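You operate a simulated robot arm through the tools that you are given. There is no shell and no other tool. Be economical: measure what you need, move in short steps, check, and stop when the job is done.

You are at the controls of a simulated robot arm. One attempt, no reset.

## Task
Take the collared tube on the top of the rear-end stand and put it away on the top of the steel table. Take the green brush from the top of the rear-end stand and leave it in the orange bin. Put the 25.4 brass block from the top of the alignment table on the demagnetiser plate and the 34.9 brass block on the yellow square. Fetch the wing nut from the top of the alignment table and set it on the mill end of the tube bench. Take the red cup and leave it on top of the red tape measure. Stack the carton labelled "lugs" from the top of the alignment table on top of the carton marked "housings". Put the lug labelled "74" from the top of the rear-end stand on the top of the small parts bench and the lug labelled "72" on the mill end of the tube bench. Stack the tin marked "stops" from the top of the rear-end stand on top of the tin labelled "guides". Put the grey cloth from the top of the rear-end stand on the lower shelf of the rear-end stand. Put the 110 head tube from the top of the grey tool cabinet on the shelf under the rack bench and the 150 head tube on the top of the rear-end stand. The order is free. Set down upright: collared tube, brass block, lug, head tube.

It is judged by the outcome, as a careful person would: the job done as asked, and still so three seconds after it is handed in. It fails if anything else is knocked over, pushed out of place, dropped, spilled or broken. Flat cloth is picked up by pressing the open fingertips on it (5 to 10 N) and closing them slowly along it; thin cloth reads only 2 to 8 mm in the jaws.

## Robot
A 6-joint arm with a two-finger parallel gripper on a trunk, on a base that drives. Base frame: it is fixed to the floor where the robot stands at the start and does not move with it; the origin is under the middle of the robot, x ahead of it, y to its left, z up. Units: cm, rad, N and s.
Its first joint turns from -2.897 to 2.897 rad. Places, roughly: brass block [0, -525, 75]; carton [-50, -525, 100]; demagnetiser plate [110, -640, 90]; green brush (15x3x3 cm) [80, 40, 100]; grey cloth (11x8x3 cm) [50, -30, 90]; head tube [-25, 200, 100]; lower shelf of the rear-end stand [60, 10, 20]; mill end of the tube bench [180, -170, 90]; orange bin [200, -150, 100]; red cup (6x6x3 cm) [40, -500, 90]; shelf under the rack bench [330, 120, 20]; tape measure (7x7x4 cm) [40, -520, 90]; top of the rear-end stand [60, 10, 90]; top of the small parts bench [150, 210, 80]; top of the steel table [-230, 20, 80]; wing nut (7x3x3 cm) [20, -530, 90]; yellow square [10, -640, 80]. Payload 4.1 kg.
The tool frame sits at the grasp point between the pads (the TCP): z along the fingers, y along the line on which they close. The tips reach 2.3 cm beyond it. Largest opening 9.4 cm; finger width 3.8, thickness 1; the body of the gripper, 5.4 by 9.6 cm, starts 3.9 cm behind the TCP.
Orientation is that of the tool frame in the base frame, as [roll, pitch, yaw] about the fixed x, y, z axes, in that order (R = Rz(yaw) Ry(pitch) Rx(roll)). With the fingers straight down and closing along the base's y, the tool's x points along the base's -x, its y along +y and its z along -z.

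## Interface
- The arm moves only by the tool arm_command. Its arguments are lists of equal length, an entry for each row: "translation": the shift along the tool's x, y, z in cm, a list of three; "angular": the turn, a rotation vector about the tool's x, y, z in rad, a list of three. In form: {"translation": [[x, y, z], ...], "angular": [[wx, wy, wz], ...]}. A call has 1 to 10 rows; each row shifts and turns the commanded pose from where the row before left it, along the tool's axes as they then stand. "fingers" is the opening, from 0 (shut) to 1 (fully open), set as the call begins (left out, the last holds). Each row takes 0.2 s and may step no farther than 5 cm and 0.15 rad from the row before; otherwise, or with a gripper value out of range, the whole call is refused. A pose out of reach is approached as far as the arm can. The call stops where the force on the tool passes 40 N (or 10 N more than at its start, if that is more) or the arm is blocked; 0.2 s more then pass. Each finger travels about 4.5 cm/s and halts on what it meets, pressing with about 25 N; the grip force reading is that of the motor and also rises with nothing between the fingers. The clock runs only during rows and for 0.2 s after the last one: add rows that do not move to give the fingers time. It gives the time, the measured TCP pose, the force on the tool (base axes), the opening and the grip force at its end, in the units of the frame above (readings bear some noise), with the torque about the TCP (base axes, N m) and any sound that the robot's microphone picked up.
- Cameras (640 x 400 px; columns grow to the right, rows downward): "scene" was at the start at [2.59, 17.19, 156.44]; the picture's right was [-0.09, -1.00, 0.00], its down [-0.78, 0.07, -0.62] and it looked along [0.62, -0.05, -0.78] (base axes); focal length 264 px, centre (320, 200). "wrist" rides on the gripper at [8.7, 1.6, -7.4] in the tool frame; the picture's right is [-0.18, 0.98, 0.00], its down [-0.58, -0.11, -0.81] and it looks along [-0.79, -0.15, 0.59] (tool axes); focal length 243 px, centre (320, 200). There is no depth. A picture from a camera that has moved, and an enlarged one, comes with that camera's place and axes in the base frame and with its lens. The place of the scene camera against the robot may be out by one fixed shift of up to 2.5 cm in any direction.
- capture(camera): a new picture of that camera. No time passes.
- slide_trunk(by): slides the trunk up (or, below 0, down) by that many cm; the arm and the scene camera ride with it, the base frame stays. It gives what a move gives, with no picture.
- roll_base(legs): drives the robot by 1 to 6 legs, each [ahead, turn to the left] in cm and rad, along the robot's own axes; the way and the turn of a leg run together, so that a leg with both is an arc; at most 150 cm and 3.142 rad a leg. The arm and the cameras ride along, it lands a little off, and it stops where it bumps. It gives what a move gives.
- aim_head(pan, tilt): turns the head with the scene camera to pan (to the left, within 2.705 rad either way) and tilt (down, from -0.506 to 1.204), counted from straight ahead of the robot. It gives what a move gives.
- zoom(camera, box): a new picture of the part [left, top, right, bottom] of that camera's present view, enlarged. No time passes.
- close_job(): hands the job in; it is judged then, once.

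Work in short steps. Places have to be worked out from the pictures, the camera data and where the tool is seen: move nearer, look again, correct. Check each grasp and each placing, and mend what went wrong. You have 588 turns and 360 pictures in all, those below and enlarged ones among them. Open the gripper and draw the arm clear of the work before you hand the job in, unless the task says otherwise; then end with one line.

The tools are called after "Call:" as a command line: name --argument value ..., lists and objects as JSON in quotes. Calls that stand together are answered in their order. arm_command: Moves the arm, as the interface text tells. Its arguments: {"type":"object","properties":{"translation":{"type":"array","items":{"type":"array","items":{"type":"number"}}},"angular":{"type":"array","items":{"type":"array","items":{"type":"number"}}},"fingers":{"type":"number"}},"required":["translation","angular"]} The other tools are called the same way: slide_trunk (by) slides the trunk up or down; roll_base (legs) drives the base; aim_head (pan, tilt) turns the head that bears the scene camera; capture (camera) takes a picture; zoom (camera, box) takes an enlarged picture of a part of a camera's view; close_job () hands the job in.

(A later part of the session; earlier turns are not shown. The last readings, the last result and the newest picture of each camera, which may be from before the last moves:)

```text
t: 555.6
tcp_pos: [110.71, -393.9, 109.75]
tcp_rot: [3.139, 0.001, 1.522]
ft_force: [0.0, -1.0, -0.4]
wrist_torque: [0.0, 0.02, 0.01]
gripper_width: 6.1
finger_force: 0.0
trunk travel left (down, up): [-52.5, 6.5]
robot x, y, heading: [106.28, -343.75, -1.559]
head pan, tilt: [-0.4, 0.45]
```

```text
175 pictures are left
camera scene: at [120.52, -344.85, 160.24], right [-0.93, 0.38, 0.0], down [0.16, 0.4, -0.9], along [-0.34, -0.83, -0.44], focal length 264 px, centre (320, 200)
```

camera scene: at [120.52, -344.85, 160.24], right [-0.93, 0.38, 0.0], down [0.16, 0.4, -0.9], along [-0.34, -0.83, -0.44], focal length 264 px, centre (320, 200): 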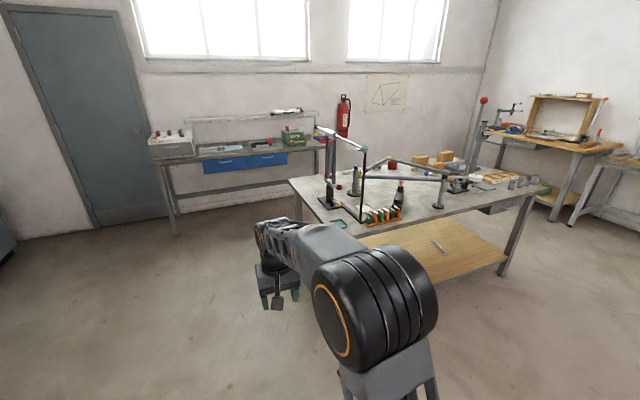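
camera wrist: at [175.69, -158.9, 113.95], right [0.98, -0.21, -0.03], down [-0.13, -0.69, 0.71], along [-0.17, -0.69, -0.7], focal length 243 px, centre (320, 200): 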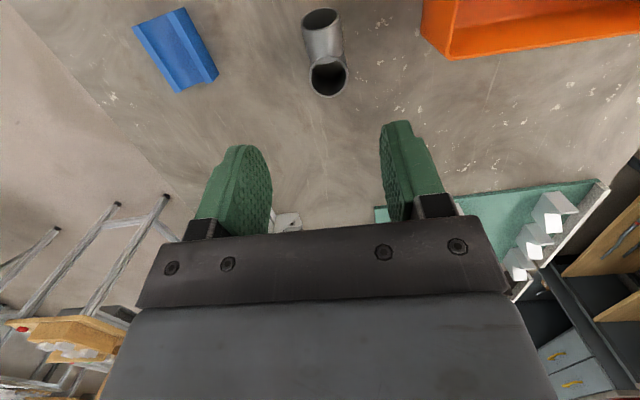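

The alignment table is ahead-right, with the wall bench behind it. Zoom to see the layout.

Call:
zoom --camera "scene" --box '[270, 100, 570, 290]'

Call:
zoom --camera "scene" --box '[130, 90, 340, 240]'

```text
2.11 times, centred on (420, 195) of scene
camera zoom: at [120.52, -344.85, 160.24], right [-0.93, 0.38, 0.0], down [0.16, 0.4, -0.9], along [-0.34, -0.83, -0.44], focal length 555 px, centre (110, 210)
```

zoom: 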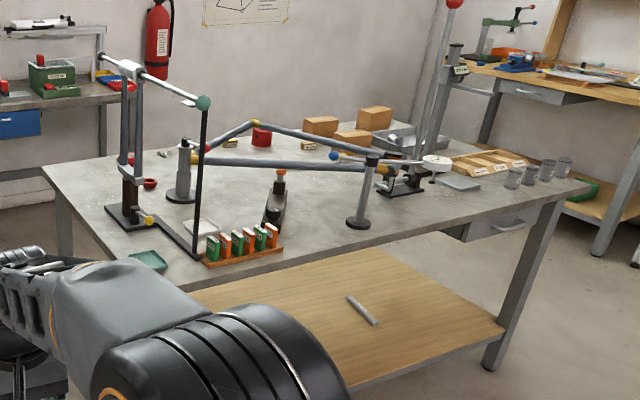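

```text
2.67 times, centred on (235, 165) of scene
camera zoom: at [120.52, -344.85, 160.24], right [-0.93, 0.38, 0.0], down [0.16, 0.4, -0.9], along [-0.34, -0.83, -0.44], focal length 703 px, centre (547, 293)
```

zoom: 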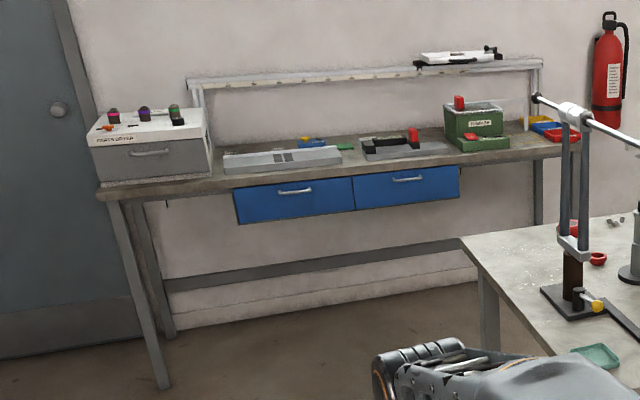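

Workable plan: the items are near the table's back edge (y≈-525), so I'll use the aisle between the table and wall bench, working sideways with the arm. I tuck the arm and drive down to y≈-562, then turn to face -x.

Call:
arm_command --translation '[[4, 0, -1], [4, 0, -1], [4, 0, -1]]' --angular '[[0, 0, 0], [0, 0, 0], [0, 0, 0]]'

Call:
roll_base --legs '[[130, 0], [75, 0]]'

Call:
aim_head --pan -1.2 --tilt 0.6

Call:
capture --camera "scene"

Call:
aim_head --pan 0.2 --tilt 0.8

Call:
capture --camera "scene"

```text
t: 556.4
tcp_pos: [111.24, -381.94, 112.83]
tcp_rot: [3.139, -0.001, 1.522]
ft_force: [-0.3, 0.6, 0.6]
wrist_torque: [0.0, 0.02, 0.0]
gripper_width: 6.09
finger_force: 0.0
trunk travel left (down, up): [-52.5, 6.5]
robot x, y, heading: [106.03, -343.68, -1.561]
head pan, tilt: [-0.4, 0.45]
```

```text
t: 566.6
tcp_pos: [114.65, -587.28, 112.78]
tcp_rot: [3.14, -0.003, 1.526]
ft_force: [-1.1, 0.0, 1.5]
wrist_torque: [0.0, -0.07, -0.03]
gripper_width: 6.12
finger_force: 0.0
trunk travel left (down, up): [-52.5, 6.5]
robot x, y, heading: [109.26, -548.78, -1.556]
head pan, tilt: [-0.4, 0.45]
```

```text
t: 567.8
tcp_pos: [114.74, -587.31, 112.77]
tcp_rot: [3.139, -0.001, 1.527]
ft_force: [-0.6, 1.2, 0.6]
wrist_torque: [0.0, 0.04, 0.02]
gripper_width: 6.08
finger_force: 0.1
trunk travel left (down, up): [-52.5, 6.5]
robot x, y, heading: [109.4, -549.21, -1.558]
head pan, tilt: [-1.201, 0.6]
```

```text
172 pictures are left
camera scene: at [118.96, -544.97, 158.89], right [-0.38, 0.93, 0.0], down [0.52, 0.21, -0.83], along [-0.76, -0.31, -0.56], focal length 264 px, centre (320, 200)
```

scene: 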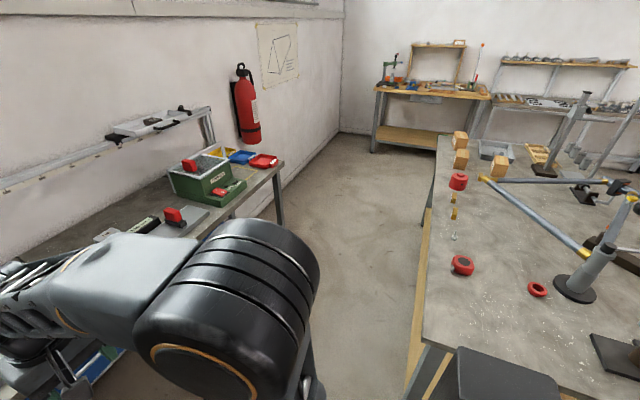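

```text
t: 569.3
tcp_pos: [114.64, -587.38, 112.84]
tcp_rot: [3.141, 0.0, 1.528]
ft_force: [0.5, 1.0, 0.2]
wrist_torque: [-0.01, 0.01, 0.01]
gripper_width: 6.12
finger_force: 0.1
trunk travel left (down, up): [-52.5, 6.5]
robot x, y, heading: [109.3, -548.9, -1.557]
head pan, tilt: [0.201, 0.799]
```

```text
171 pictures are left
camera scene: at [128.87, -549.52, 157.2], right [-0.98, -0.21, 0.0], down [-0.15, 0.7, -0.7], along [0.15, -0.68, -0.72], focal length 264 px, centre (320, 200)
```

scene: 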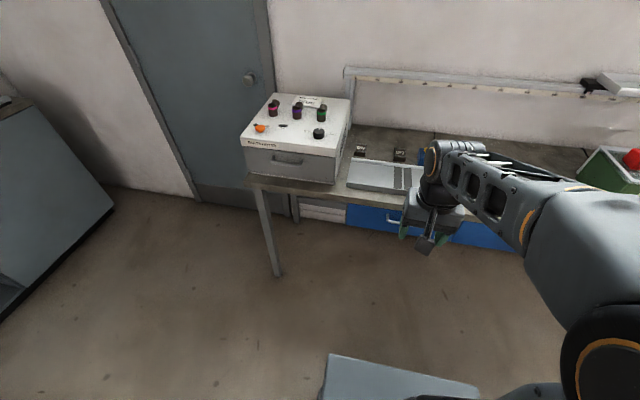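

Everything is identified along the back edge: tape ≈[38,-522], cup ≈[41,-500], wing nut ≈[22,-524], brass ≈[6,-524] and [-5,-524], cartons beyond. I advance 21 cm, turn to face -x and look again.

Call:
roll_base --legs '[[21, 0], [0, -1.585], [20, 0]]'

Call:
aim_head --pan -0.7 --tilt 0.8

Call:
capture --camera "scene"

```text
t: 576.0
tcp_pos: [51.44, -574.4, 112.69]
tcp_rot: [3.14, -0.002, -0.066]
ft_force: [-0.7, -0.7, -0.6]
wrist_torque: [0.03, -0.06, -0.02]
gripper_width: 6.13
finger_force: 0.1
trunk travel left (down, up): [-52.5, 6.5]
robot x, y, heading: [90.22, -570.53, 3.132]
head pan, tilt: [0.201, 0.799]
```

```text
t: 577.2
tcp_pos: [51.51, -574.47, 112.73]
tcp_rot: [3.141, 0.001, -0.067]
ft_force: [0.1, 0.0, -0.3]
wrist_torque: [0.04, -0.03, -0.02]
gripper_width: 6.09
finger_force: 0.0
trunk travel left (down, up): [-52.5, 6.5]
robot x, y, heading: [89.69, -570.34, 3.137]
head pan, tilt: [-0.7, 0.799]
```

```text
170 pictures are left
camera scene: at [90.7, -580.64, 157.2], right [0.65, 0.76, 0.0], down [0.55, -0.46, -0.7], along [-0.53, 0.45, -0.72], focal length 264 px, centre (320, 200)
```

scene: 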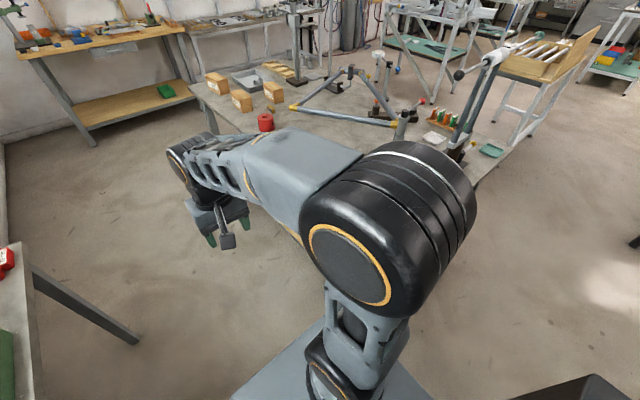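

I drive 48 cm along a slight diagonal to about [42,-563], then swing the hand to the table side.

Call:
roll_base --legs '[[0, -0.15], [48, 0], [0, 0.155]]'

Call:
arm_command --translation '[[0, -4, 0], [0, -4, 0], [0, -4, 0], [0, -4, 0], [0, -4, 0], [0, -4, 0], [3, -3.5, 0], [3, -3.5, 0], [3, -3.5, 0], [3, -3.5, 0]]' --angular '[[0, 0, 0], [0, 0, 0], [0, 0, 0], [0, 0, 0], [0, 0, 0], [0, 0, 0], [0, 0, 0], [0, 0, 0], [0, 0, 0], [0, 0, 0]]'

Call:
capture --camera "wrist"

Call:
capture --camera "scene"

```text
t: 581.4
tcp_pos: [4.67, -567.75, 112.67]
tcp_rot: [3.141, -0.001, -0.054]
ft_force: [0.4, 0.2, -0.1]
wrist_torque: [0.0, 0.02, -0.02]
gripper_width: 6.11
finger_force: 0.0
trunk travel left (down, up): [-52.5, 6.5]
robot x, y, heading: [42.91, -563.15, -3.132]
head pan, tilt: [-0.7, 0.799]
```

```text
t: 583.5
tcp_pos: [18.84, -530.64, 112.68]
tcp_rot: [3.14, 0.002, -0.053]
ft_force: [-0.2, 0.0, 0.8]
wrist_torque: [0.02, 0.0, -0.01]
gripper_width: 6.1
finger_force: 0.1
trunk travel left (down, up): [-52.5, 6.5]
robot x, y, heading: [42.78, -562.96, -3.135]
head pan, tilt: [-0.7, 0.799]
```

```text
169 pictures are left
camera wrist: at [27.32, -532.62, 120.17], right [-0.24, -0.97, 0.0], down [-0.58, 0.14, 0.81], along [-0.78, 0.19, -0.59], focal length 243 px, centre (320, 200)
```

wrist: 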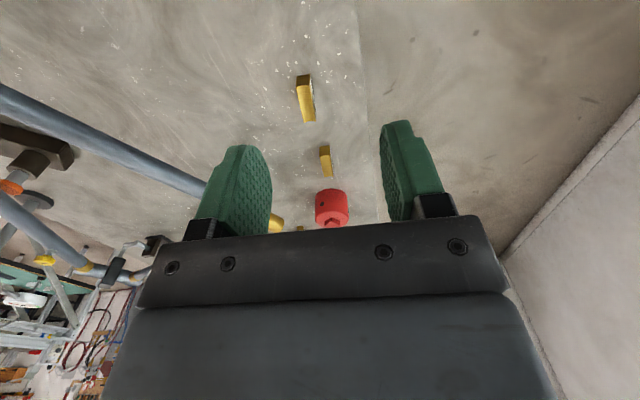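

```text
168 pictures are left
camera scene: at [43.85, -573.36, 157.21], right [0.64, 0.77, 0.0], down [0.55, -0.46, -0.7], along [-0.54, 0.45, -0.72], focal length 264 px, centre (320, 200)
```

scene: 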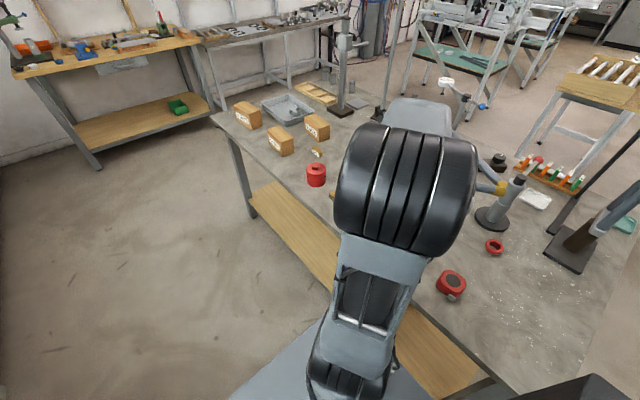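

Brass blocks are visible. I first handle the cup: move the hand to about [50,-511] to view the cup and tape.

Call:
arm_command --translation '[[3.9, -2.4, 0], [3.9, -2.4, 0], [3.9, -2.4, 0], [3.9, -2.4, 0], [3.9, -2.4, 0], [3.9, -2.4, 0], [3.9, -2.4, 0], [3.9, -2.4, 0]]' --angular '[[0, 0, 0], [0, 0, 0], [0, 0, 0], [0, 0, 0], [0, 0, 0], [0, 0, 0], [0, 0, 0], [0, 0, 0]]'

Call:
capture --camera "wrist"

```text
t: 585.4
tcp_pos: [51.0, -512.86, 112.54]
tcp_rot: [3.14, -0.001, -0.052]
ft_force: [-0.1, -0.4, -0.5]
wrist_torque: [-0.01, -0.03, 0.0]
gripper_width: 6.08
finger_force: 0.2
trunk travel left (down, up): [-52.5, 6.5]
robot x, y, heading: [42.93, -563.27, -3.137]
head pan, tilt: [-0.7, 0.799]
```

```text
167 pictures are left
camera wrist: at [59.51, -514.85, 120.05], right [-0.24, -0.97, 0.0], down [-0.58, 0.14, 0.81], along [-0.78, 0.19, -0.59], focal length 243 px, centre (320, 200)
```

wrist: 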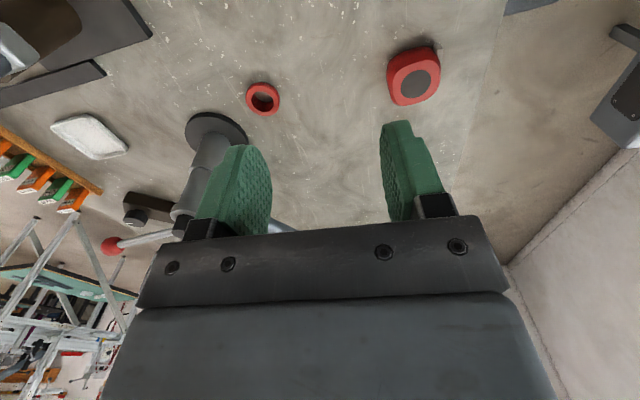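

Cup ≈[41.8,-501.6], tape ≈[41,-523]. I move above the cup and lower to z≈97.

Call:
arm_command --translation '[[-3.26, -3.6, 0], [-3.26, -3.6, 0], [-3.26, -3.6, 0], [0, 0, 4], [0, 0, 4], [0, 0, 4], [0, 0, 3]]' --angular '[[0, 0, 0], [0, 0, 0], [0, 0, 0], [0, 0, 0], [0, 0, 0], [0, 0, 0], [0, 0, 0]]' --fingers 1

Call:
capture --camera "wrist"

```text
t: 587.0
tcp_pos: [41.44, -501.63, 97.61]
tcp_rot: [3.14, 0.001, -0.052]
ft_force: [0.1, 0.3, 0.2]
wrist_torque: [0.01, -0.01, 0.04]
gripper_width: 9.39
finger_force: 0.1
trunk travel left (down, up): [-52.5, 6.5]
robot x, y, heading: [42.9, -563.28, -3.139]
head pan, tilt: [-0.7, 0.799]
```

```text
166 pictures are left
camera wrist: at [50.01, -503.7, 105.03], right [-0.24, -0.97, 0.0], down [-0.58, 0.14, 0.81], along [-0.78, 0.19, -0.59], focal length 243 px, centre (320, 200)
```

wrist: 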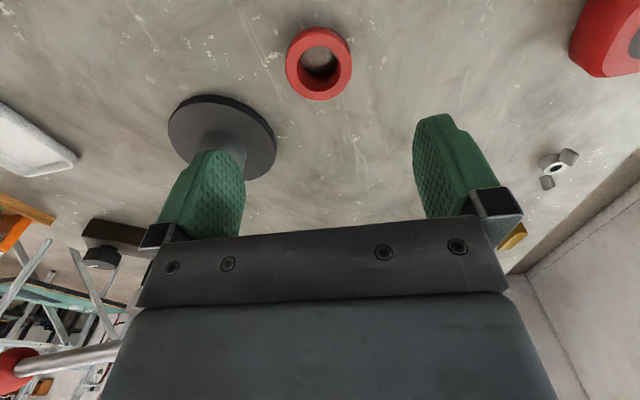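

Cup centred under the TCP. Descend to near the table.

Call:
arm_command --translation '[[0, 0, 4], [0, 0, 4], [0, 0, 2], [0, 0, 0.8]]' --angular '[[0, 0, 0], [0, 0, 0], [0, 0, 0], [0, 0, 0]]'

Call:
capture --camera "wrist"

```text
t: 588.0
tcp_pos: [41.69, -501.79, 86.86]
tcp_rot: [-3.141, 0.0, -0.055]
ft_force: [-0.5, 0.6, -0.4]
wrist_torque: [-0.01, 0.02, 0.01]
gripper_width: 9.41
finger_force: 0.0
trunk travel left (down, up): [-52.5, 6.5]
robot x, y, heading: [43.19, -562.98, -3.135]
head pan, tilt: [-0.7, 0.799]
```

```text
165 pictures are left
camera wrist: at [50.13, -503.8, 94.3], right [-0.24, -0.97, 0.0], down [-0.58, 0.14, 0.81], along [-0.78, 0.19, -0.59], focal length 243 px, centre (320, 200)
```

wrist: 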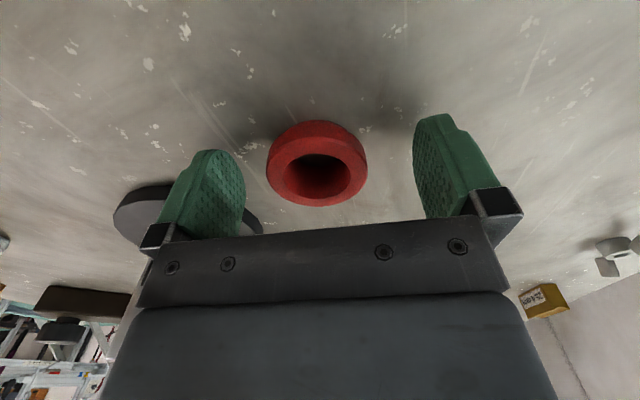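

Cup is between the fingers. Lower 0.5 and close, then lift.

Call:
arm_command --translation '[[0, 0, 0.4], [0, 0, 0], [0, 0, 0], [0, 0, 0], [0, 0, 0]]' --angular '[[0, 0, 0], [0, 0, 0], [0, 0, 0], [0, 0, 0], [0, 0, 0]]' --fingers 0

Call:
arm_command --translation '[[0, 0, -2], [0, 0, -4], [0, 0, -4]]' --angular '[[0, 0, 0], [0, 0, 0], [0, 0, 0]]'

Call:
capture --camera "wrist"

```text
t: 589.1
tcp_pos: [41.65, -501.7, 86.61]
tcp_rot: [3.139, -0.001, -0.054]
ft_force: [-0.2, -0.2, 0.2]
wrist_torque: [0.02, 0.02, 0.01]
gripper_width: 4.99
finger_force: 25.0
trunk travel left (down, up): [-52.5, 6.5]
robot x, y, heading: [42.89, -563.11, -3.135]
head pan, tilt: [-0.7, 0.799]
```

```text
t: 590.0
tcp_pos: [41.59, -501.58, 96.48]
tcp_rot: [3.14, 0.0, -0.055]
ft_force: [-0.4, -0.4, -1.1]
wrist_torque: [-0.01, 0.03, -0.02]
gripper_width: 5.0
finger_force: 24.8
trunk travel left (down, up): [-52.5, 6.5]
robot x, y, heading: [42.67, -563.37, -3.134]
head pan, tilt: [-0.7, 0.799]
```

```text
164 pictures are left
camera wrist: at [50.09, -503.58, 103.89], right [-0.24, -0.97, 0.0], down [-0.58, 0.14, 0.81], along [-0.78, 0.19, -0.59], focal length 243 px, centre (320, 200)
```

wrist: 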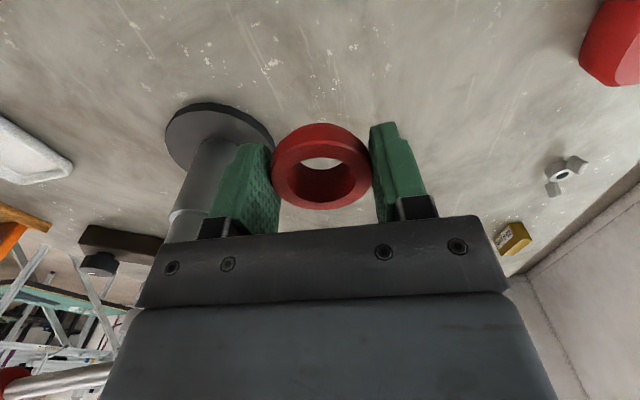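

The red cup is held. I raise slightly and move toward the tape (≈[41,-523]), stopping short to view it.

Call:
arm_command --translation '[[0, 0, -4], [0.5, 4, 0], [0.5, 4, 0], [1, 4, 0], [1, 4, 0], [1, 4, 0]]' --angular '[[0, 0, 0], [0, 0, 0], [0, 0, 0], [0, 0, 0], [0, 0, 0], [0, 0, 0]]'

Call:
capture --camera "wrist"

```text
t: 591.4
tcp_pos: [44.51, -521.93, 100.62]
tcp_rot: [3.141, 0.0, -0.055]
ft_force: [-1.0, -0.6, 0.2]
wrist_torque: [-0.04, 0.0, 0.0]
gripper_width: 4.99
finger_force: 24.9
trunk travel left (down, up): [-52.5, 6.5]
robot x, y, heading: [43.21, -562.72, -3.135]
head pan, tilt: [-0.7, 0.799]
```

```text
163 pictures are left
camera wrist: at [52.99, -523.92, 108.04], right [-0.24, -0.97, 0.0], down [-0.58, 0.14, 0.81], along [-0.78, 0.19, -0.59], focal length 243 px, centre (320, 200)
```

wrist: 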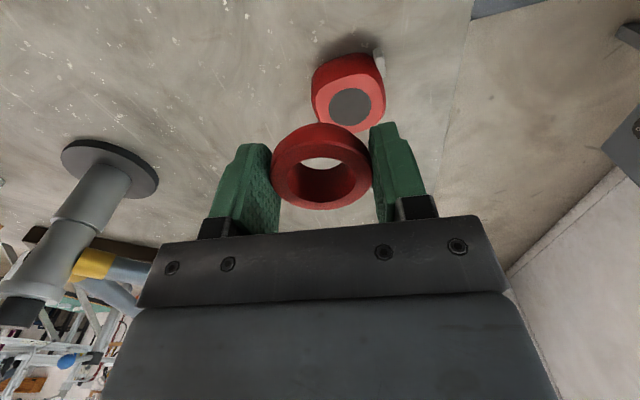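

Tape centre ≈[39.9,-523.6]. Move over it and lower to z≈93.

Call:
arm_command --translation '[[-2.25, 0.95, 0], [-2.25, 0.95, 0], [0, 0, 3], [0, 0, 3]]' --angular '[[0, 0, 0], [0, 0, 0], [0, 0, 0], [0, 0, 0]]'

Call:
capture --camera "wrist"

Call:
capture --camera "scene"

```text
t: 592.4
tcp_pos: [39.98, -523.7, 94.42]
tcp_rot: [3.14, -0.001, -0.054]
ft_force: [0.1, 1.0, -0.4]
wrist_torque: [0.0, 0.0, 0.0]
gripper_width: 5.0
finger_force: 25.2
trunk travel left (down, up): [-52.5, 6.5]
robot x, y, heading: [42.77, -563.25, -3.138]
head pan, tilt: [-0.7, 0.799]
```

```text
162 pictures are left
camera wrist: at [48.47, -525.68, 101.9], right [-0.24, -0.97, 0.0], down [-0.58, 0.14, 0.81], along [-0.78, 0.19, -0.59], focal length 243 px, centre (320, 200)
```

wrist: 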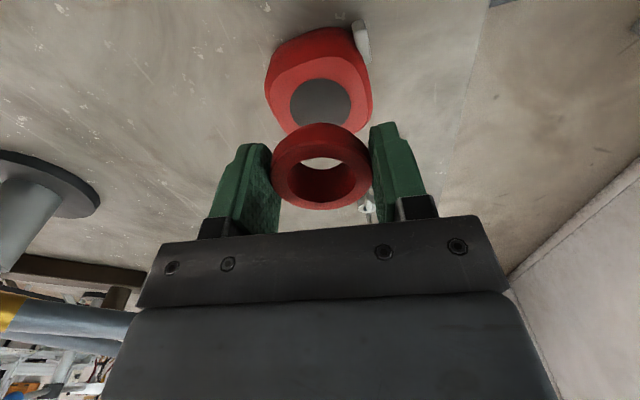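

```text
161 pictures are left
camera scene: at [43.84, -573.35, 157.21], right [0.64, 0.77, 0.0], down [0.55, -0.46, -0.7], along [-0.54, 0.45, -0.72], focal length 264 px, centre (320, 200)
```

scene: 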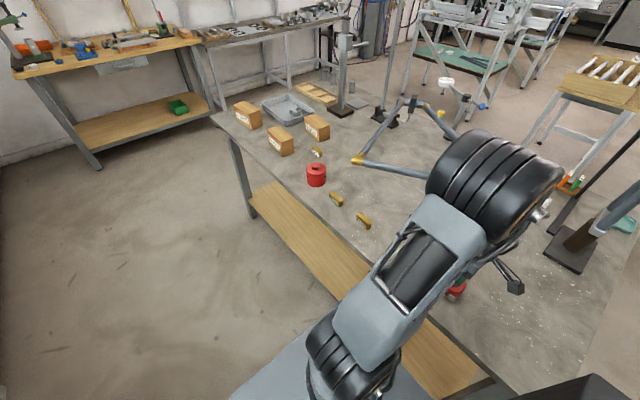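

Aligned. Descend slowly to contact.

Call:
arm_command --translation '[[0, 0, 1], [0, 0, 1], [0, 0, 0.5], [0, 0, 0.5], [0, 0, 0.5], [0, 0, 0.5], [0, 0, 0.5]]' --angular '[[0, 0, 0], [0, 0, 0], [0, 0, 0], [0, 0, 0], [0, 0, 0], [0, 0, 0], [0, 0, 0]]'

Call:
capture --camera "wrist"

```text
t: 594.0
tcp_pos: [39.9, -523.66, 90.17]
tcp_rot: [-3.139, 0.0, -0.052]
ft_force: [0.0, -3.6, 16.9]
wrist_torque: [-0.08, 0.06, 0.04]
gripper_width: 4.98
finger_force: 25.0
trunk travel left (down, up): [-52.5, 6.5]
robot x, y, heading: [42.94, -563.59, -3.134]
head pan, tilt: [-0.7, 0.799]
```

```text
160 pictures are left
camera wrist: at [48.42, -525.62, 97.6], right [-0.24, -0.97, 0.0], down [-0.58, 0.14, 0.81], along [-0.78, 0.19, -0.59], focal length 243 px, centre (320, 200)
```

wrist: 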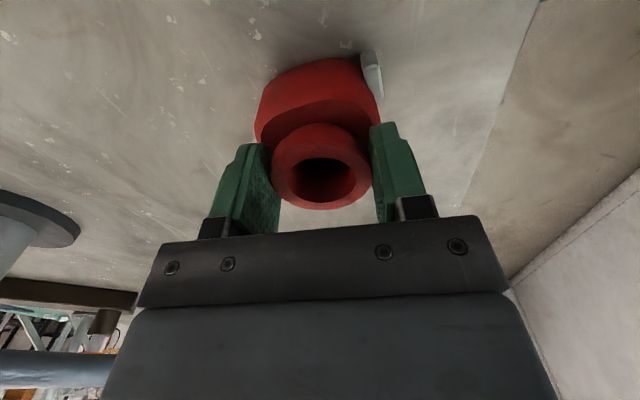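

Contact (17 N). Ease slightly, open, rise and check.

Call:
arm_command --translation '[[0, 0, -0.2], [0, 0, 0]]' --angular '[[0, 0, 0], [0, 0, 0]]'

Call:
arm_command --translation '[[0, 0, 0], [0, 0, 0], [0, 0, 0], [0, 0, -1], [0, 0, -3], [0, 0, -4], [0, 0, -4]]' --angular '[[0, 0, 0], [0, 0, 0], [0, 0, 0], [0, 0, 0], [0, 0, 0], [0, 0, 0], [0, 0, 0]]' --fingers 0.8

Call:
capture --camera "wrist"

```text
t: 594.5
tcp_pos: [39.91, -523.51, 90.19]
tcp_rot: [3.141, -0.001, -0.053]
ft_force: [-2.3, 0.8, 4.0]
wrist_torque: [0.02, 0.11, -0.03]
gripper_width: 4.99
finger_force: 25.0
trunk travel left (down, up): [-52.5, 6.5]
robot x, y, heading: [43.08, -562.9, -3.136]
head pan, tilt: [-0.7, 0.799]
```

```text
t: 596.1
tcp_pos: [39.94, -523.52, 102.36]
tcp_rot: [3.14, 0.001, -0.052]
ft_force: [0.2, 0.2, 0.4]
wrist_torque: [-0.02, -0.02, -0.02]
gripper_width: 7.53
finger_force: 0.0
trunk travel left (down, up): [-52.5, 6.5]
robot x, y, heading: [43.07, -563.12, -3.131]
head pan, tilt: [-0.7, 0.799]
```

```text
159 pictures are left
camera wrist: at [48.36, -525.66, 109.71], right [-0.24, -0.97, 0.0], down [-0.58, 0.14, 0.81], along [-0.78, 0.19, -0.59], focal length 243 px, centre (320, 200)
```

wrist: 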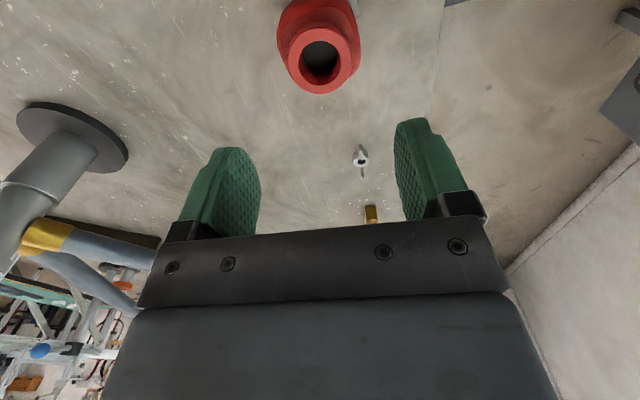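

The cup sits on the tape. Next brass blocks: I move the hand along to x≈17 to read labels.

Call:
arm_command --translation '[[-4.5, 0, 0], [-4.5, 0, 0], [-4.5, 0, 0], [-4.5, 0, 0], [-4.5, 0, 0]]' --angular '[[0, 0, 0], [0, 0, 0], [0, 0, 0], [0, 0, 0], [0, 0, 0]]'

Call:
capture --camera "wrist"

Call:
zoom --camera "wrist" --box '[250, 0, 430, 230]'

```text
t: 597.4
tcp_pos: [17.3, -522.4, 101.92]
tcp_rot: [3.139, 0.0, -0.054]
ft_force: [0.1, 0.3, -1.0]
wrist_torque: [0.0, 0.04, 0.0]
gripper_width: 7.5
finger_force: 0.1
trunk travel left (down, up): [-52.5, 6.5]
robot x, y, heading: [43.01, -562.83, -3.136]
head pan, tilt: [-0.7, 0.799]
```

```text
158 pictures are left
camera wrist: at [25.78, -524.3, 109.44], right [-0.24, -0.97, 0.0], down [-0.58, 0.14, 0.81], along [-0.78, 0.19, -0.59], focal length 243 px, centre (320, 200)
```

wrist: 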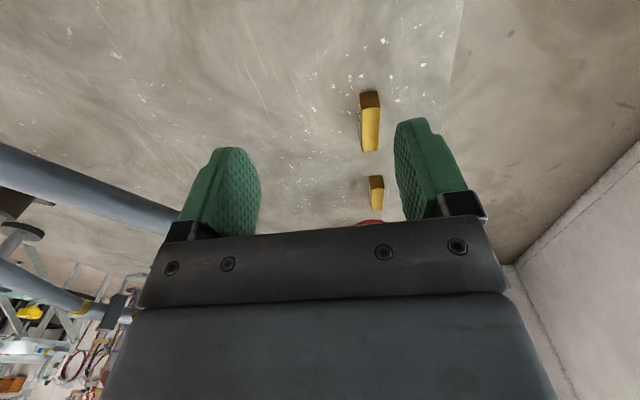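

```text
1.74 times, centred on (340, 115) of wrist
camera zoom: at [25.78, -524.3, 109.44], right [-0.24, -0.97, 0.0], down [-0.58, 0.14, 0.81], along [-0.78, 0.19, -0.59], focal length 422 px, centre (285, 348)
```

zoom: 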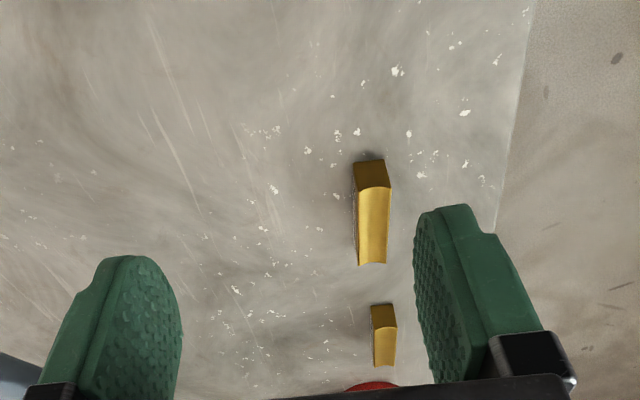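

Two brass blocks (lying lengthwise along x). I zoom the scene view for labels.

Call:
zoom --camera "scene" --box '[210, 80, 400, 240]'

```text
2.50 times, centred on (305, 160) of scene
camera zoom: at [43.79, -573.39, 157.21], right [0.64, 0.77, 0.0], down [0.55, -0.46, -0.7], along [-0.54, 0.45, -0.72], focal length 659 px, centre (358, 300)
```

zoom: 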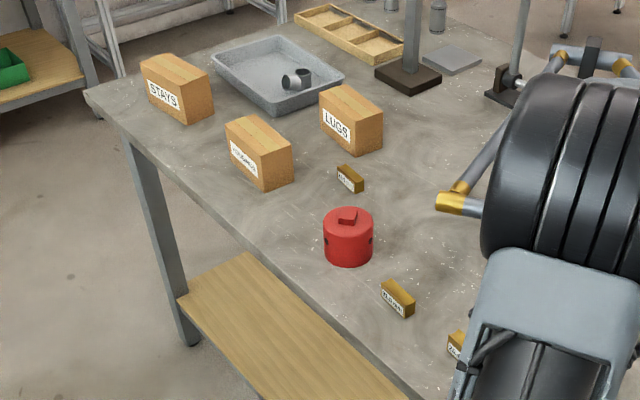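

Three blocks; zoom further to read their labels.

Call:
zoom --camera "scene" --box '[300, 140, 360, 180]'

Call:
zoom --camera "scene" --box '[315, 185, 375, 230]'

Call:
zoom --camera "scene" --box '[250, 110, 330, 165]'

```text
10.00 times, centred on (330, 160) of scene
camera zoom: at [43.79, -573.39, 157.21], right [0.64, 0.77, 0.0], down [0.55, -0.46, -0.7], along [-0.54, 0.45, -0.72], focal length 2637 px, centre (220, 600)
```

zoom: 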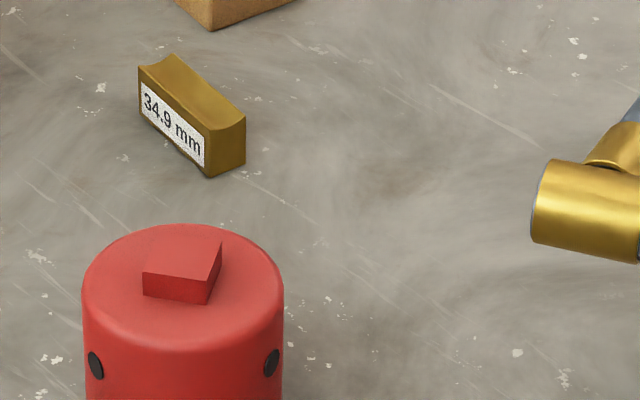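

```text
8.89 times, centred on (345, 208) of scene
camera zoom: at [43.79, -573.39, 157.21], right [0.64, 0.77, 0.0], down [0.55, -0.46, -0.7], along [-0.54, 0.45, -0.72], focal length 2344 px, centre (98, 133)
```

zoom: 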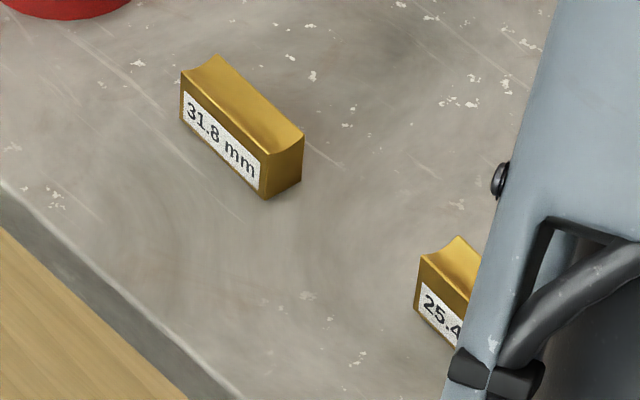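

```text
7.27 times, centred on (290, 138) of scene
camera zoom: at [43.79, -573.39, 157.21], right [0.64, 0.77, 0.0], down [0.55, -0.46, -0.7], along [-0.54, 0.45, -0.72], focal length 1918 px, centre (538, 654)
```

zoom: 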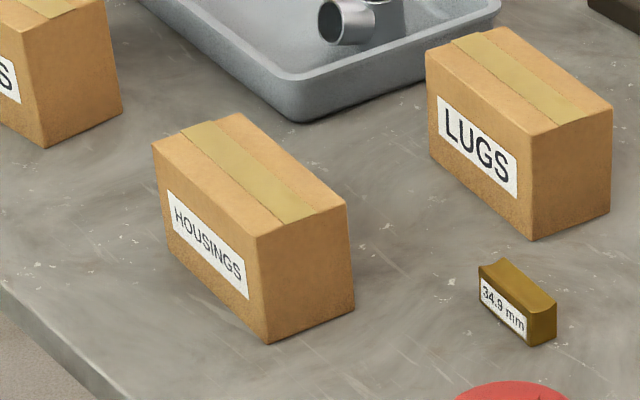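

Nearest block is 25.4, then 31.8 (decoy), and 34.9 is by the cartons ≈[-33,-509]; cartons: housings ≈[-47,-519], lugs ≈[-43,-501]. I go over the 25.4 block ≈[6.7,-525.7].

Call:
arm_command --translation '[[-3.47, 1.29, 0], [-3.47, 1.29, 0], [-3.47, 1.29, 0], [0, 0, 4], [0, 0, 4]]' --angular '[[0, 0, 0], [0, 0, 0], [0, 0, 0], [0, 0, 0], [0, 0, 0]]' --fingers 0.5

Call:
capture --camera "wrist"

```text
t: 598.5
tcp_pos: [6.62, -525.77, 94.1]
tcp_rot: [3.14, -0.003, -0.055]
ft_force: [-0.1, 0.0, -0.6]
wrist_torque: [0.02, 0.01, -0.01]
gripper_width: 4.72
finger_force: 0.1
trunk travel left (down, up): [-52.5, 6.5]
robot x, y, heading: [42.49, -563.06, -3.135]
head pan, tilt: [-0.7, 0.799]
```

```text
152 pictures are left
camera wrist: at [15.16, -527.77, 101.51], right [-0.24, -0.97, 0.0], down [-0.58, 0.14, 0.81], along [-0.78, 0.19, -0.59], focal length 243 px, centre (320, 200)
```

wrist: 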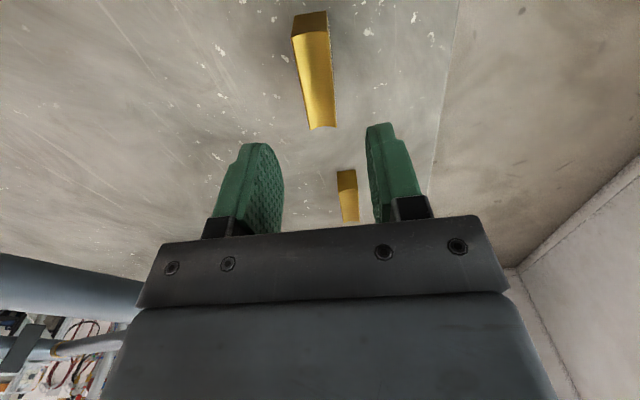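

Aligned; a small yaw correction (+0.05) and descend to z≈86, then close.

Call:
arm_command --translation '[[0, 0, 3], [0, 0, 3], [0, 0, 1.5], [0, 0, 0.5]]' --angular '[[0, 0, 0.05], [0, 0, 0], [0, 0, 0], [0, 0, 0]]'

Call:
capture --camera "wrist"

```text
t: 599.5
tcp_pos: [6.83, -525.57, 86.39]
tcp_rot: [3.141, 0.001, -0.104]
ft_force: [0.2, -0.2, 6.8]
wrist_torque: [-0.2, -0.03, -0.01]
gripper_width: 4.7
finger_force: 0.5
trunk travel left (down, up): [-52.5, 6.5]
robot x, y, heading: [42.71, -563.28, -3.133]
head pan, tilt: [-0.7, 0.799]
```

```text
151 pictures are left
camera wrist: at [15.25, -528.15, 93.72], right [-0.28, -0.96, 0.0], down [-0.57, 0.17, 0.81], along [-0.77, 0.23, -0.59], focal length 243 px, centre (320, 200)
```

wrist: 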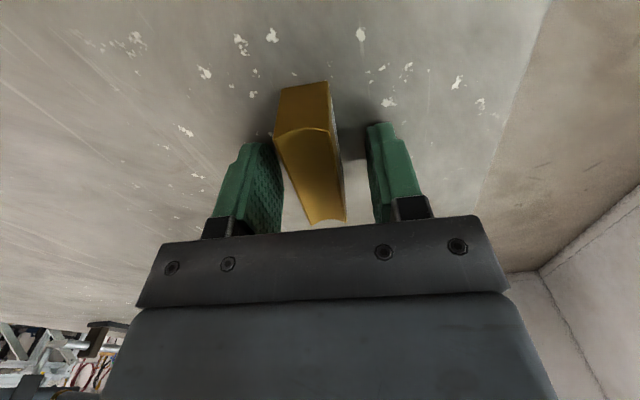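

Tips touch the table (z≈84.1); aligned. Rise 0.3 and close, then lift.

Call:
arm_command --translation '[[0, 0, -0.3], [0, 0, 0], [0, 0, 0], [0, 0, 0], [0, 0, 0]]' --angular '[[0, 0, 0], [0, 0, 0], [0, 0, 0], [0, 0, 0], [0, 0, 0]]' --fingers 0

Call:
arm_command --translation '[[0, 0, -3], [0, 0, -4], [0, 0, -4], [0, 0, -4], [0, 0, -4], [0, 0, -4], [0, 0, -4]]' --angular '[[0, 0, 0], [0, 0, 0], [0, 0, 0], [0, 0, 0], [0, 0, 0], [0, 0, 0], [0, 0, 0]]'

Call:
capture --camera "wrist"

```text
t: 600.8
tcp_pos: [6.98, -525.69, 86.38]
tcp_rot: [3.14, -0.001, -0.103]
ft_force: [0.0, 0.7, -0.2]
wrist_torque: [-0.02, 0.02, 0.01]
gripper_width: 1.97
finger_force: 24.5
trunk travel left (down, up): [-52.5, 6.5]
robot x, y, heading: [42.89, -563.52, -3.133]
head pan, tilt: [-0.7, 0.799]
```

```text
t: 602.4
tcp_pos: [6.97, -525.71, 113.43]
tcp_rot: [3.141, -0.003, -0.102]
ft_force: [-0.3, -0.4, -3.3]
wrist_torque: [0.04, 0.03, 0.02]
gripper_width: 2.0
finger_force: 24.9
trunk travel left (down, up): [-52.5, 6.5]
robot x, y, heading: [42.81, -563.21, -3.133]
head pan, tilt: [-0.7, 0.799]
```

```text
150 pictures are left
camera wrist: at [15.33, -528.21, 120.9], right [-0.28, -0.96, 0.0], down [-0.57, 0.17, 0.81], along [-0.77, 0.23, -0.59], focal length 243 px, centre (320, 200)
```

wrist: 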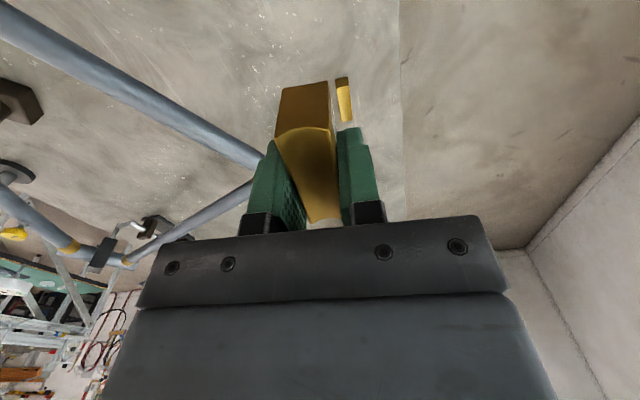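

25.4 block held (2.0 cm). I bring the hand back in front of the robot, then reverse out and turn to face the wall bench near the demagnetiser plate.

Call:
arm_command --translation '[[0, 4.6, 0], [0, 4.6, 0], [0, 4.6, 0], [0, 4.6, 0], [0, 4.6, 0], [0, 4.6, 0], [0, 4.6, 0], [0, 4.6, 0]]' --angular '[[0, 0, 0], [0, 0, 0], [0, 0, 0], [0, 0, 0], [0, 0, 0], [0, 0, 0], [0, 0, 0], [0, 0, 0]]'

Call:
roll_base --legs '[[-75, 0], [0, 1.571], [8, 0]]'

Call:
aim_head --pan 0 --tilt 0.75

Call:
capture --camera "scene"

```text
t: 604.1
tcp_pos: [2.93, -562.4, 113.7]
tcp_rot: [-3.141, -0.002, -0.103]
ft_force: [-0.1, 1.5, -3.4]
wrist_torque: [-0.01, 0.01, -0.01]
gripper_width: 1.97
finger_force: 24.5
trunk travel left (down, up): [-52.5, 6.5]
robot x, y, heading: [42.87, -563.1, -3.132]
head pan, tilt: [-0.7, 0.799]
```

```text
t: 612.7
tcp_pos: [117.88, -610.54, 113.56]
tcp_rot: [3.142, 0.0, 1.472]
ft_force: [0.3, 0.2, -2.5]
wrist_torque: [0.03, -0.01, -0.02]
gripper_width: 1.97
finger_force: 24.4
trunk travel left (down, up): [-52.5, 6.5]
robot x, y, heading: [118.44, -570.6, -1.557]
head pan, tilt: [-0.7, 0.799]
```

```text
t: 613.8
tcp_pos: [117.77, -610.37, 113.72]
tcp_rot: [3.141, -0.001, 1.473]
ft_force: [0.5, -0.6, -2.9]
wrist_torque: [-0.01, 0.01, 0.0]
gripper_width: 1.99
finger_force: 24.8
trunk travel left (down, up): [-52.5, 6.5]
robot x, y, heading: [118.54, -570.32, -1.559]
head pan, tilt: [0.0, 0.75]
```

```text
149 pictures are left
camera scene: at [136.17, -571.46, 157.6], right [-1.0, -0.01, 0.0], down [-0.01, 0.68, -0.73], along [0.01, -0.73, -0.68], focal length 264 px, centre (320, 200)
```

scene: 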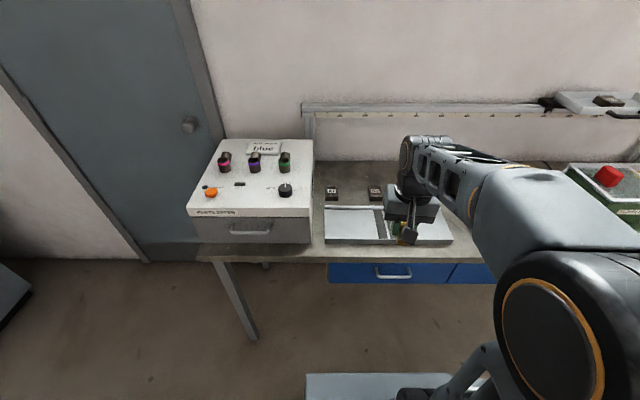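

Zoom on the plate area to identify the demagnetiser plate.

Call:
zoom --camera "scene" --box '[300, 160, 500, 270]'

Call:
capture --camera "wrist"

```text
3.20 times, centred on (400, 215) of scene
camera zoom: at [136.17, -571.46, 157.6], right [-1.0, -0.01, 0.0], down [-0.01, 0.68, -0.73], along [0.01, -0.73, -0.68], focal length 844 px, centre (64, 152)
```

zoom: 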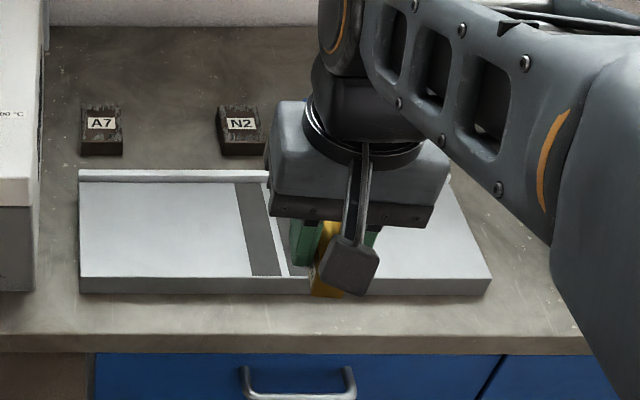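

```text
147 pictures are left
camera wrist: at [120.23, -601.98, 121.09], right [0.96, -0.28, 0.0], down [-0.17, -0.57, 0.81], along [-0.22, -0.77, -0.59], focal length 243 px, centre (320, 200)
```

wrist: 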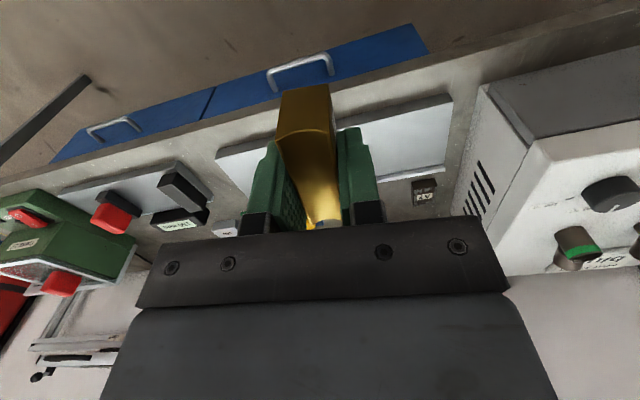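

That white plate with the dark strip (≈[90–134, -623…-640]) is the demagnetiser. I move the block over ≈[112,-631.5].

Call:
arm_command --translation '[[-4.31, -0.74, 0], [-4.31, -0.74, 0], [-4.31, -0.74, 0], [-4.31, -0.74, 0], [-4.31, -0.74, 0], [0, 0, 3], [0, 0, 3]]' --angular '[[0, 0, 0], [0, 0, 0], [0, 0, 0], [0, 0, 0], [0, 0, 0], [0, 0, 0], [0, 0, 0]]'

Call:
capture --camera "scene"

Call:
capture --camera "wrist"

```text
t: 615.4
tcp_pos: [112.27, -631.5, 107.5]
tcp_rot: [3.141, -0.001, 1.473]
ft_force: [-1.1, 0.1, -2.4]
wrist_torque: [-0.01, -0.01, -0.01]
gripper_width: 1.98
finger_force: 25.2
trunk travel left (down, up): [-52.5, 6.5]
robot x, y, heading: [118.7, -570.41, -1.559]
head pan, tilt: [0.0, 0.75]
```

```text
146 pictures are left
camera scene: at [136.17, -571.48, 157.6], right [-1.0, -0.01, 0.0], down [-0.01, 0.68, -0.73], along [0.01, -0.73, -0.68], focal length 264 px, centre (320, 200)
```

scene: 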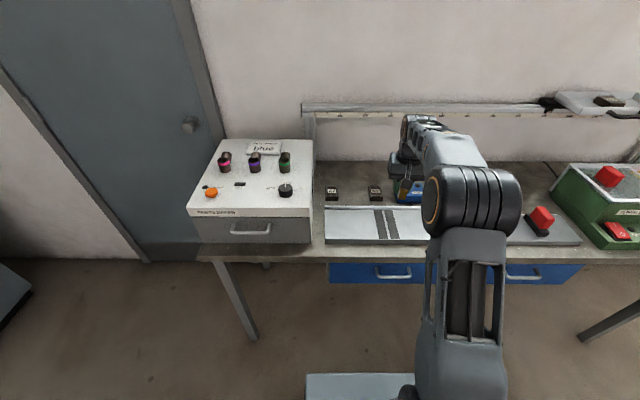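

```text
145 pictures are left
camera wrist: at [114.58, -622.92, 114.99], right [0.96, -0.28, 0.0], down [-0.17, -0.57, 0.8], along [-0.22, -0.77, -0.59], focal length 243 px, centre (320, 200)
```

wrist: 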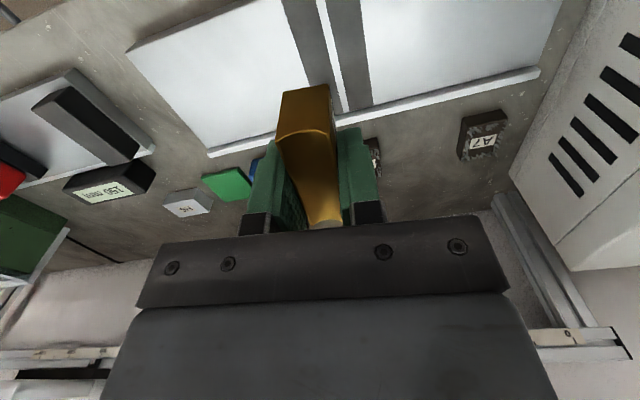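

TCP is over the plate. I shift 9 cm to -x onto the plain area and descend.

Call:
arm_command --translation '[[0, -4.5, 0], [0, -4.5, 0], [0, 0, 4], [0, 0, 4]]' --angular '[[0, 0, 0], [0, 0, 0], [0, 0, 0], [0, 0, 0]]'

Call:
capture --camera "wrist"

```text
t: 616.4
tcp_pos: [103.25, -630.63, 99.71]
tcp_rot: [-3.14, -0.002, 1.474]
ft_force: [-0.7, 0.7, -2.7]
wrist_torque: [0.01, 0.0, 0.01]
gripper_width: 1.99
finger_force: 25.1
trunk travel left (down, up): [-52.5, 6.5]
robot x, y, heading: [118.17, -570.65, -1.556]
head pan, tilt: [0.0, 0.75]
```

```text
144 pictures are left
camera wrist: at [105.61, -622.11, 107.13], right [0.96, -0.28, 0.0], down [-0.17, -0.57, 0.81], along [-0.22, -0.77, -0.59], focal length 243 px, centre (320, 200)
```

wrist: 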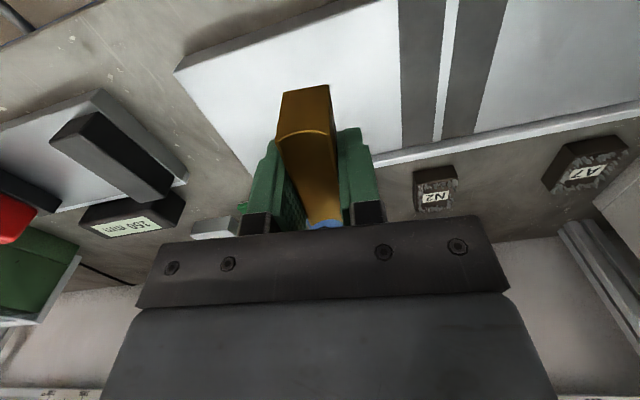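

Over the white area. Descend to contact.

Call:
arm_command --translation '[[0, 0, 3], [0, 0, 1], [0, 0, 1], [0, 0, 1], [0, 0, 1], [0, 0, 0.5], [0, 0, 0.5], [0, 0, 0.5]]' --angular '[[0, 0, 0], [0, 0, 0], [0, 0, 0], [0, 0, 0], [0, 0, 0], [0, 0, 0], [0, 0, 0], [0, 0, 0]]'

```text
t: 618.2
tcp_pos: [103.26, -630.64, 91.13]
tcp_rot: [3.142, -0.003, 1.473]
ft_force: [-0.8, 0.5, -2.3]
wrist_torque: [-0.01, 0.02, 0.03]
gripper_width: 2.02
finger_force: 24.8
trunk travel left (down, up): [-52.5, 6.5]
robot x, y, heading: [118.65, -570.4, -1.56]
head pan, tilt: [0.0, 0.75]
```

Call:
arm_command --translation '[[0, 0, 0.5], [0, 0, 0.5], [0, 0, 0.5], [0, 0, 0.5], [0, 0, 0.5], [0, 0, 0.5], [0, 0, 0.5], [0, 0, 0.5]]' --angular '[[0, 0, 0], [0, 0, 0], [0, 0, 0], [0, 0, 0], [0, 0, 0], [0, 0, 0], [0, 0, 0], [0, 0, 0]]'

Call:
capture --camera "wrist"

```text
t: 619.5
tcp_pos: [103.08, -630.78, 89.42]
tcp_rot: [-3.14, 0.013, 1.474]
ft_force: [2.3, 5.4, 17.0]
wrist_torque: [0.58, -0.33, 0.05]
gripper_width: 1.97
finger_force: 24.7
trunk travel left (down, up): [-52.5, 6.5]
robot x, y, heading: [118.5, -570.53, -1.554]
head pan, tilt: [0.0, 0.75]
stopped in row 6: the force on the tool passed its limit (the readings are from after the stop); the commanded pose is now the measured one
```

```text
143 pictures are left
camera wrist: at [105.52, -622.26, 96.63], right [0.96, -0.28, 0.0], down [-0.16, -0.56, 0.81], along [-0.23, -0.78, -0.58], focal length 243 px, centre (320, 200)
```

wrist: 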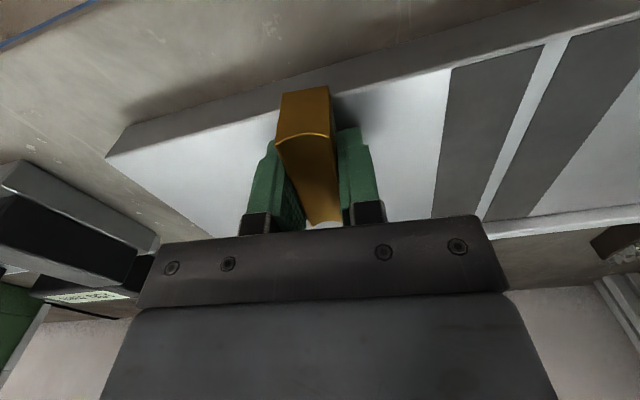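

The block's near end appears at/over the plate's front edge. I raise 1 cm, move 3.5 cm further back and lower again.

Call:
arm_command --translation '[[0, 0, -1.5], [-1.75, 0, 0], [-1.75, 0, 0]]' --angular '[[0, 0.013, 0], [0, 0, 0], [0, 0, 0]]'

Call:
capture --camera "wrist"

```text
t: 620.3
tcp_pos: [102.82, -634.33, 90.59]
tcp_rot: [-3.14, -0.005, 1.475]
ft_force: [0.0, -0.4, -3.2]
wrist_torque: [0.0, 0.0, 0.0]
gripper_width: 1.99
finger_force: 24.4
trunk travel left (down, up): [-52.5, 6.5]
robot x, y, heading: [118.29, -570.65, -1.557]
head pan, tilt: [0.0, 0.75]
```

```text
142 pictures are left
camera wrist: at [105.2, -625.93, 98.03], right [0.96, -0.28, 0.0], down [-0.16, -0.57, 0.8], along [-0.22, -0.77, -0.59], focal length 243 px, centre (320, 200)
```

wrist: 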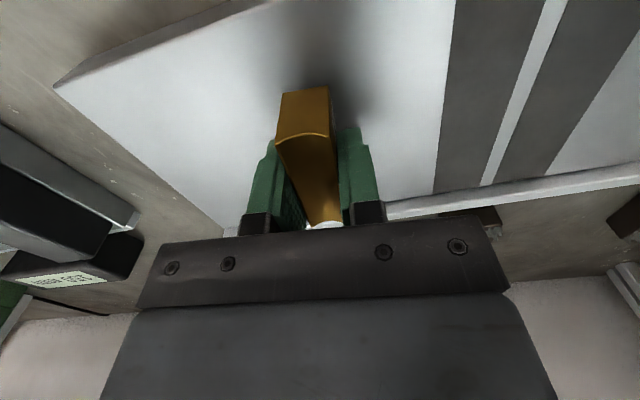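

Well inside now. Lower to contact and release.

Call:
arm_command --translation '[[0, 0, 0.4], [0, 0, 0.4], [0, 0, 0.3], [0, 0, 0.3], [0, 0, 0.3]]' --angular '[[0, 0, 0], [0, 0, 0], [0, 0, 0], [0, 0, 0], [0, 0, 0]]'

```text
t: 621.5
tcp_pos: [102.69, -634.19, 89.28]
tcp_rot: [-3.14, 0.005, 1.472]
ft_force: [-2.0, 5.3, 26.0]
wrist_torque: [-0.24, -0.17, 0.02]
gripper_width: 1.99
finger_force: 24.9
trunk travel left (down, up): [-52.5, 6.5]
robot x, y, heading: [118.42, -570.13, -1.562]
head pan, tilt: [0.0, 0.75]
```

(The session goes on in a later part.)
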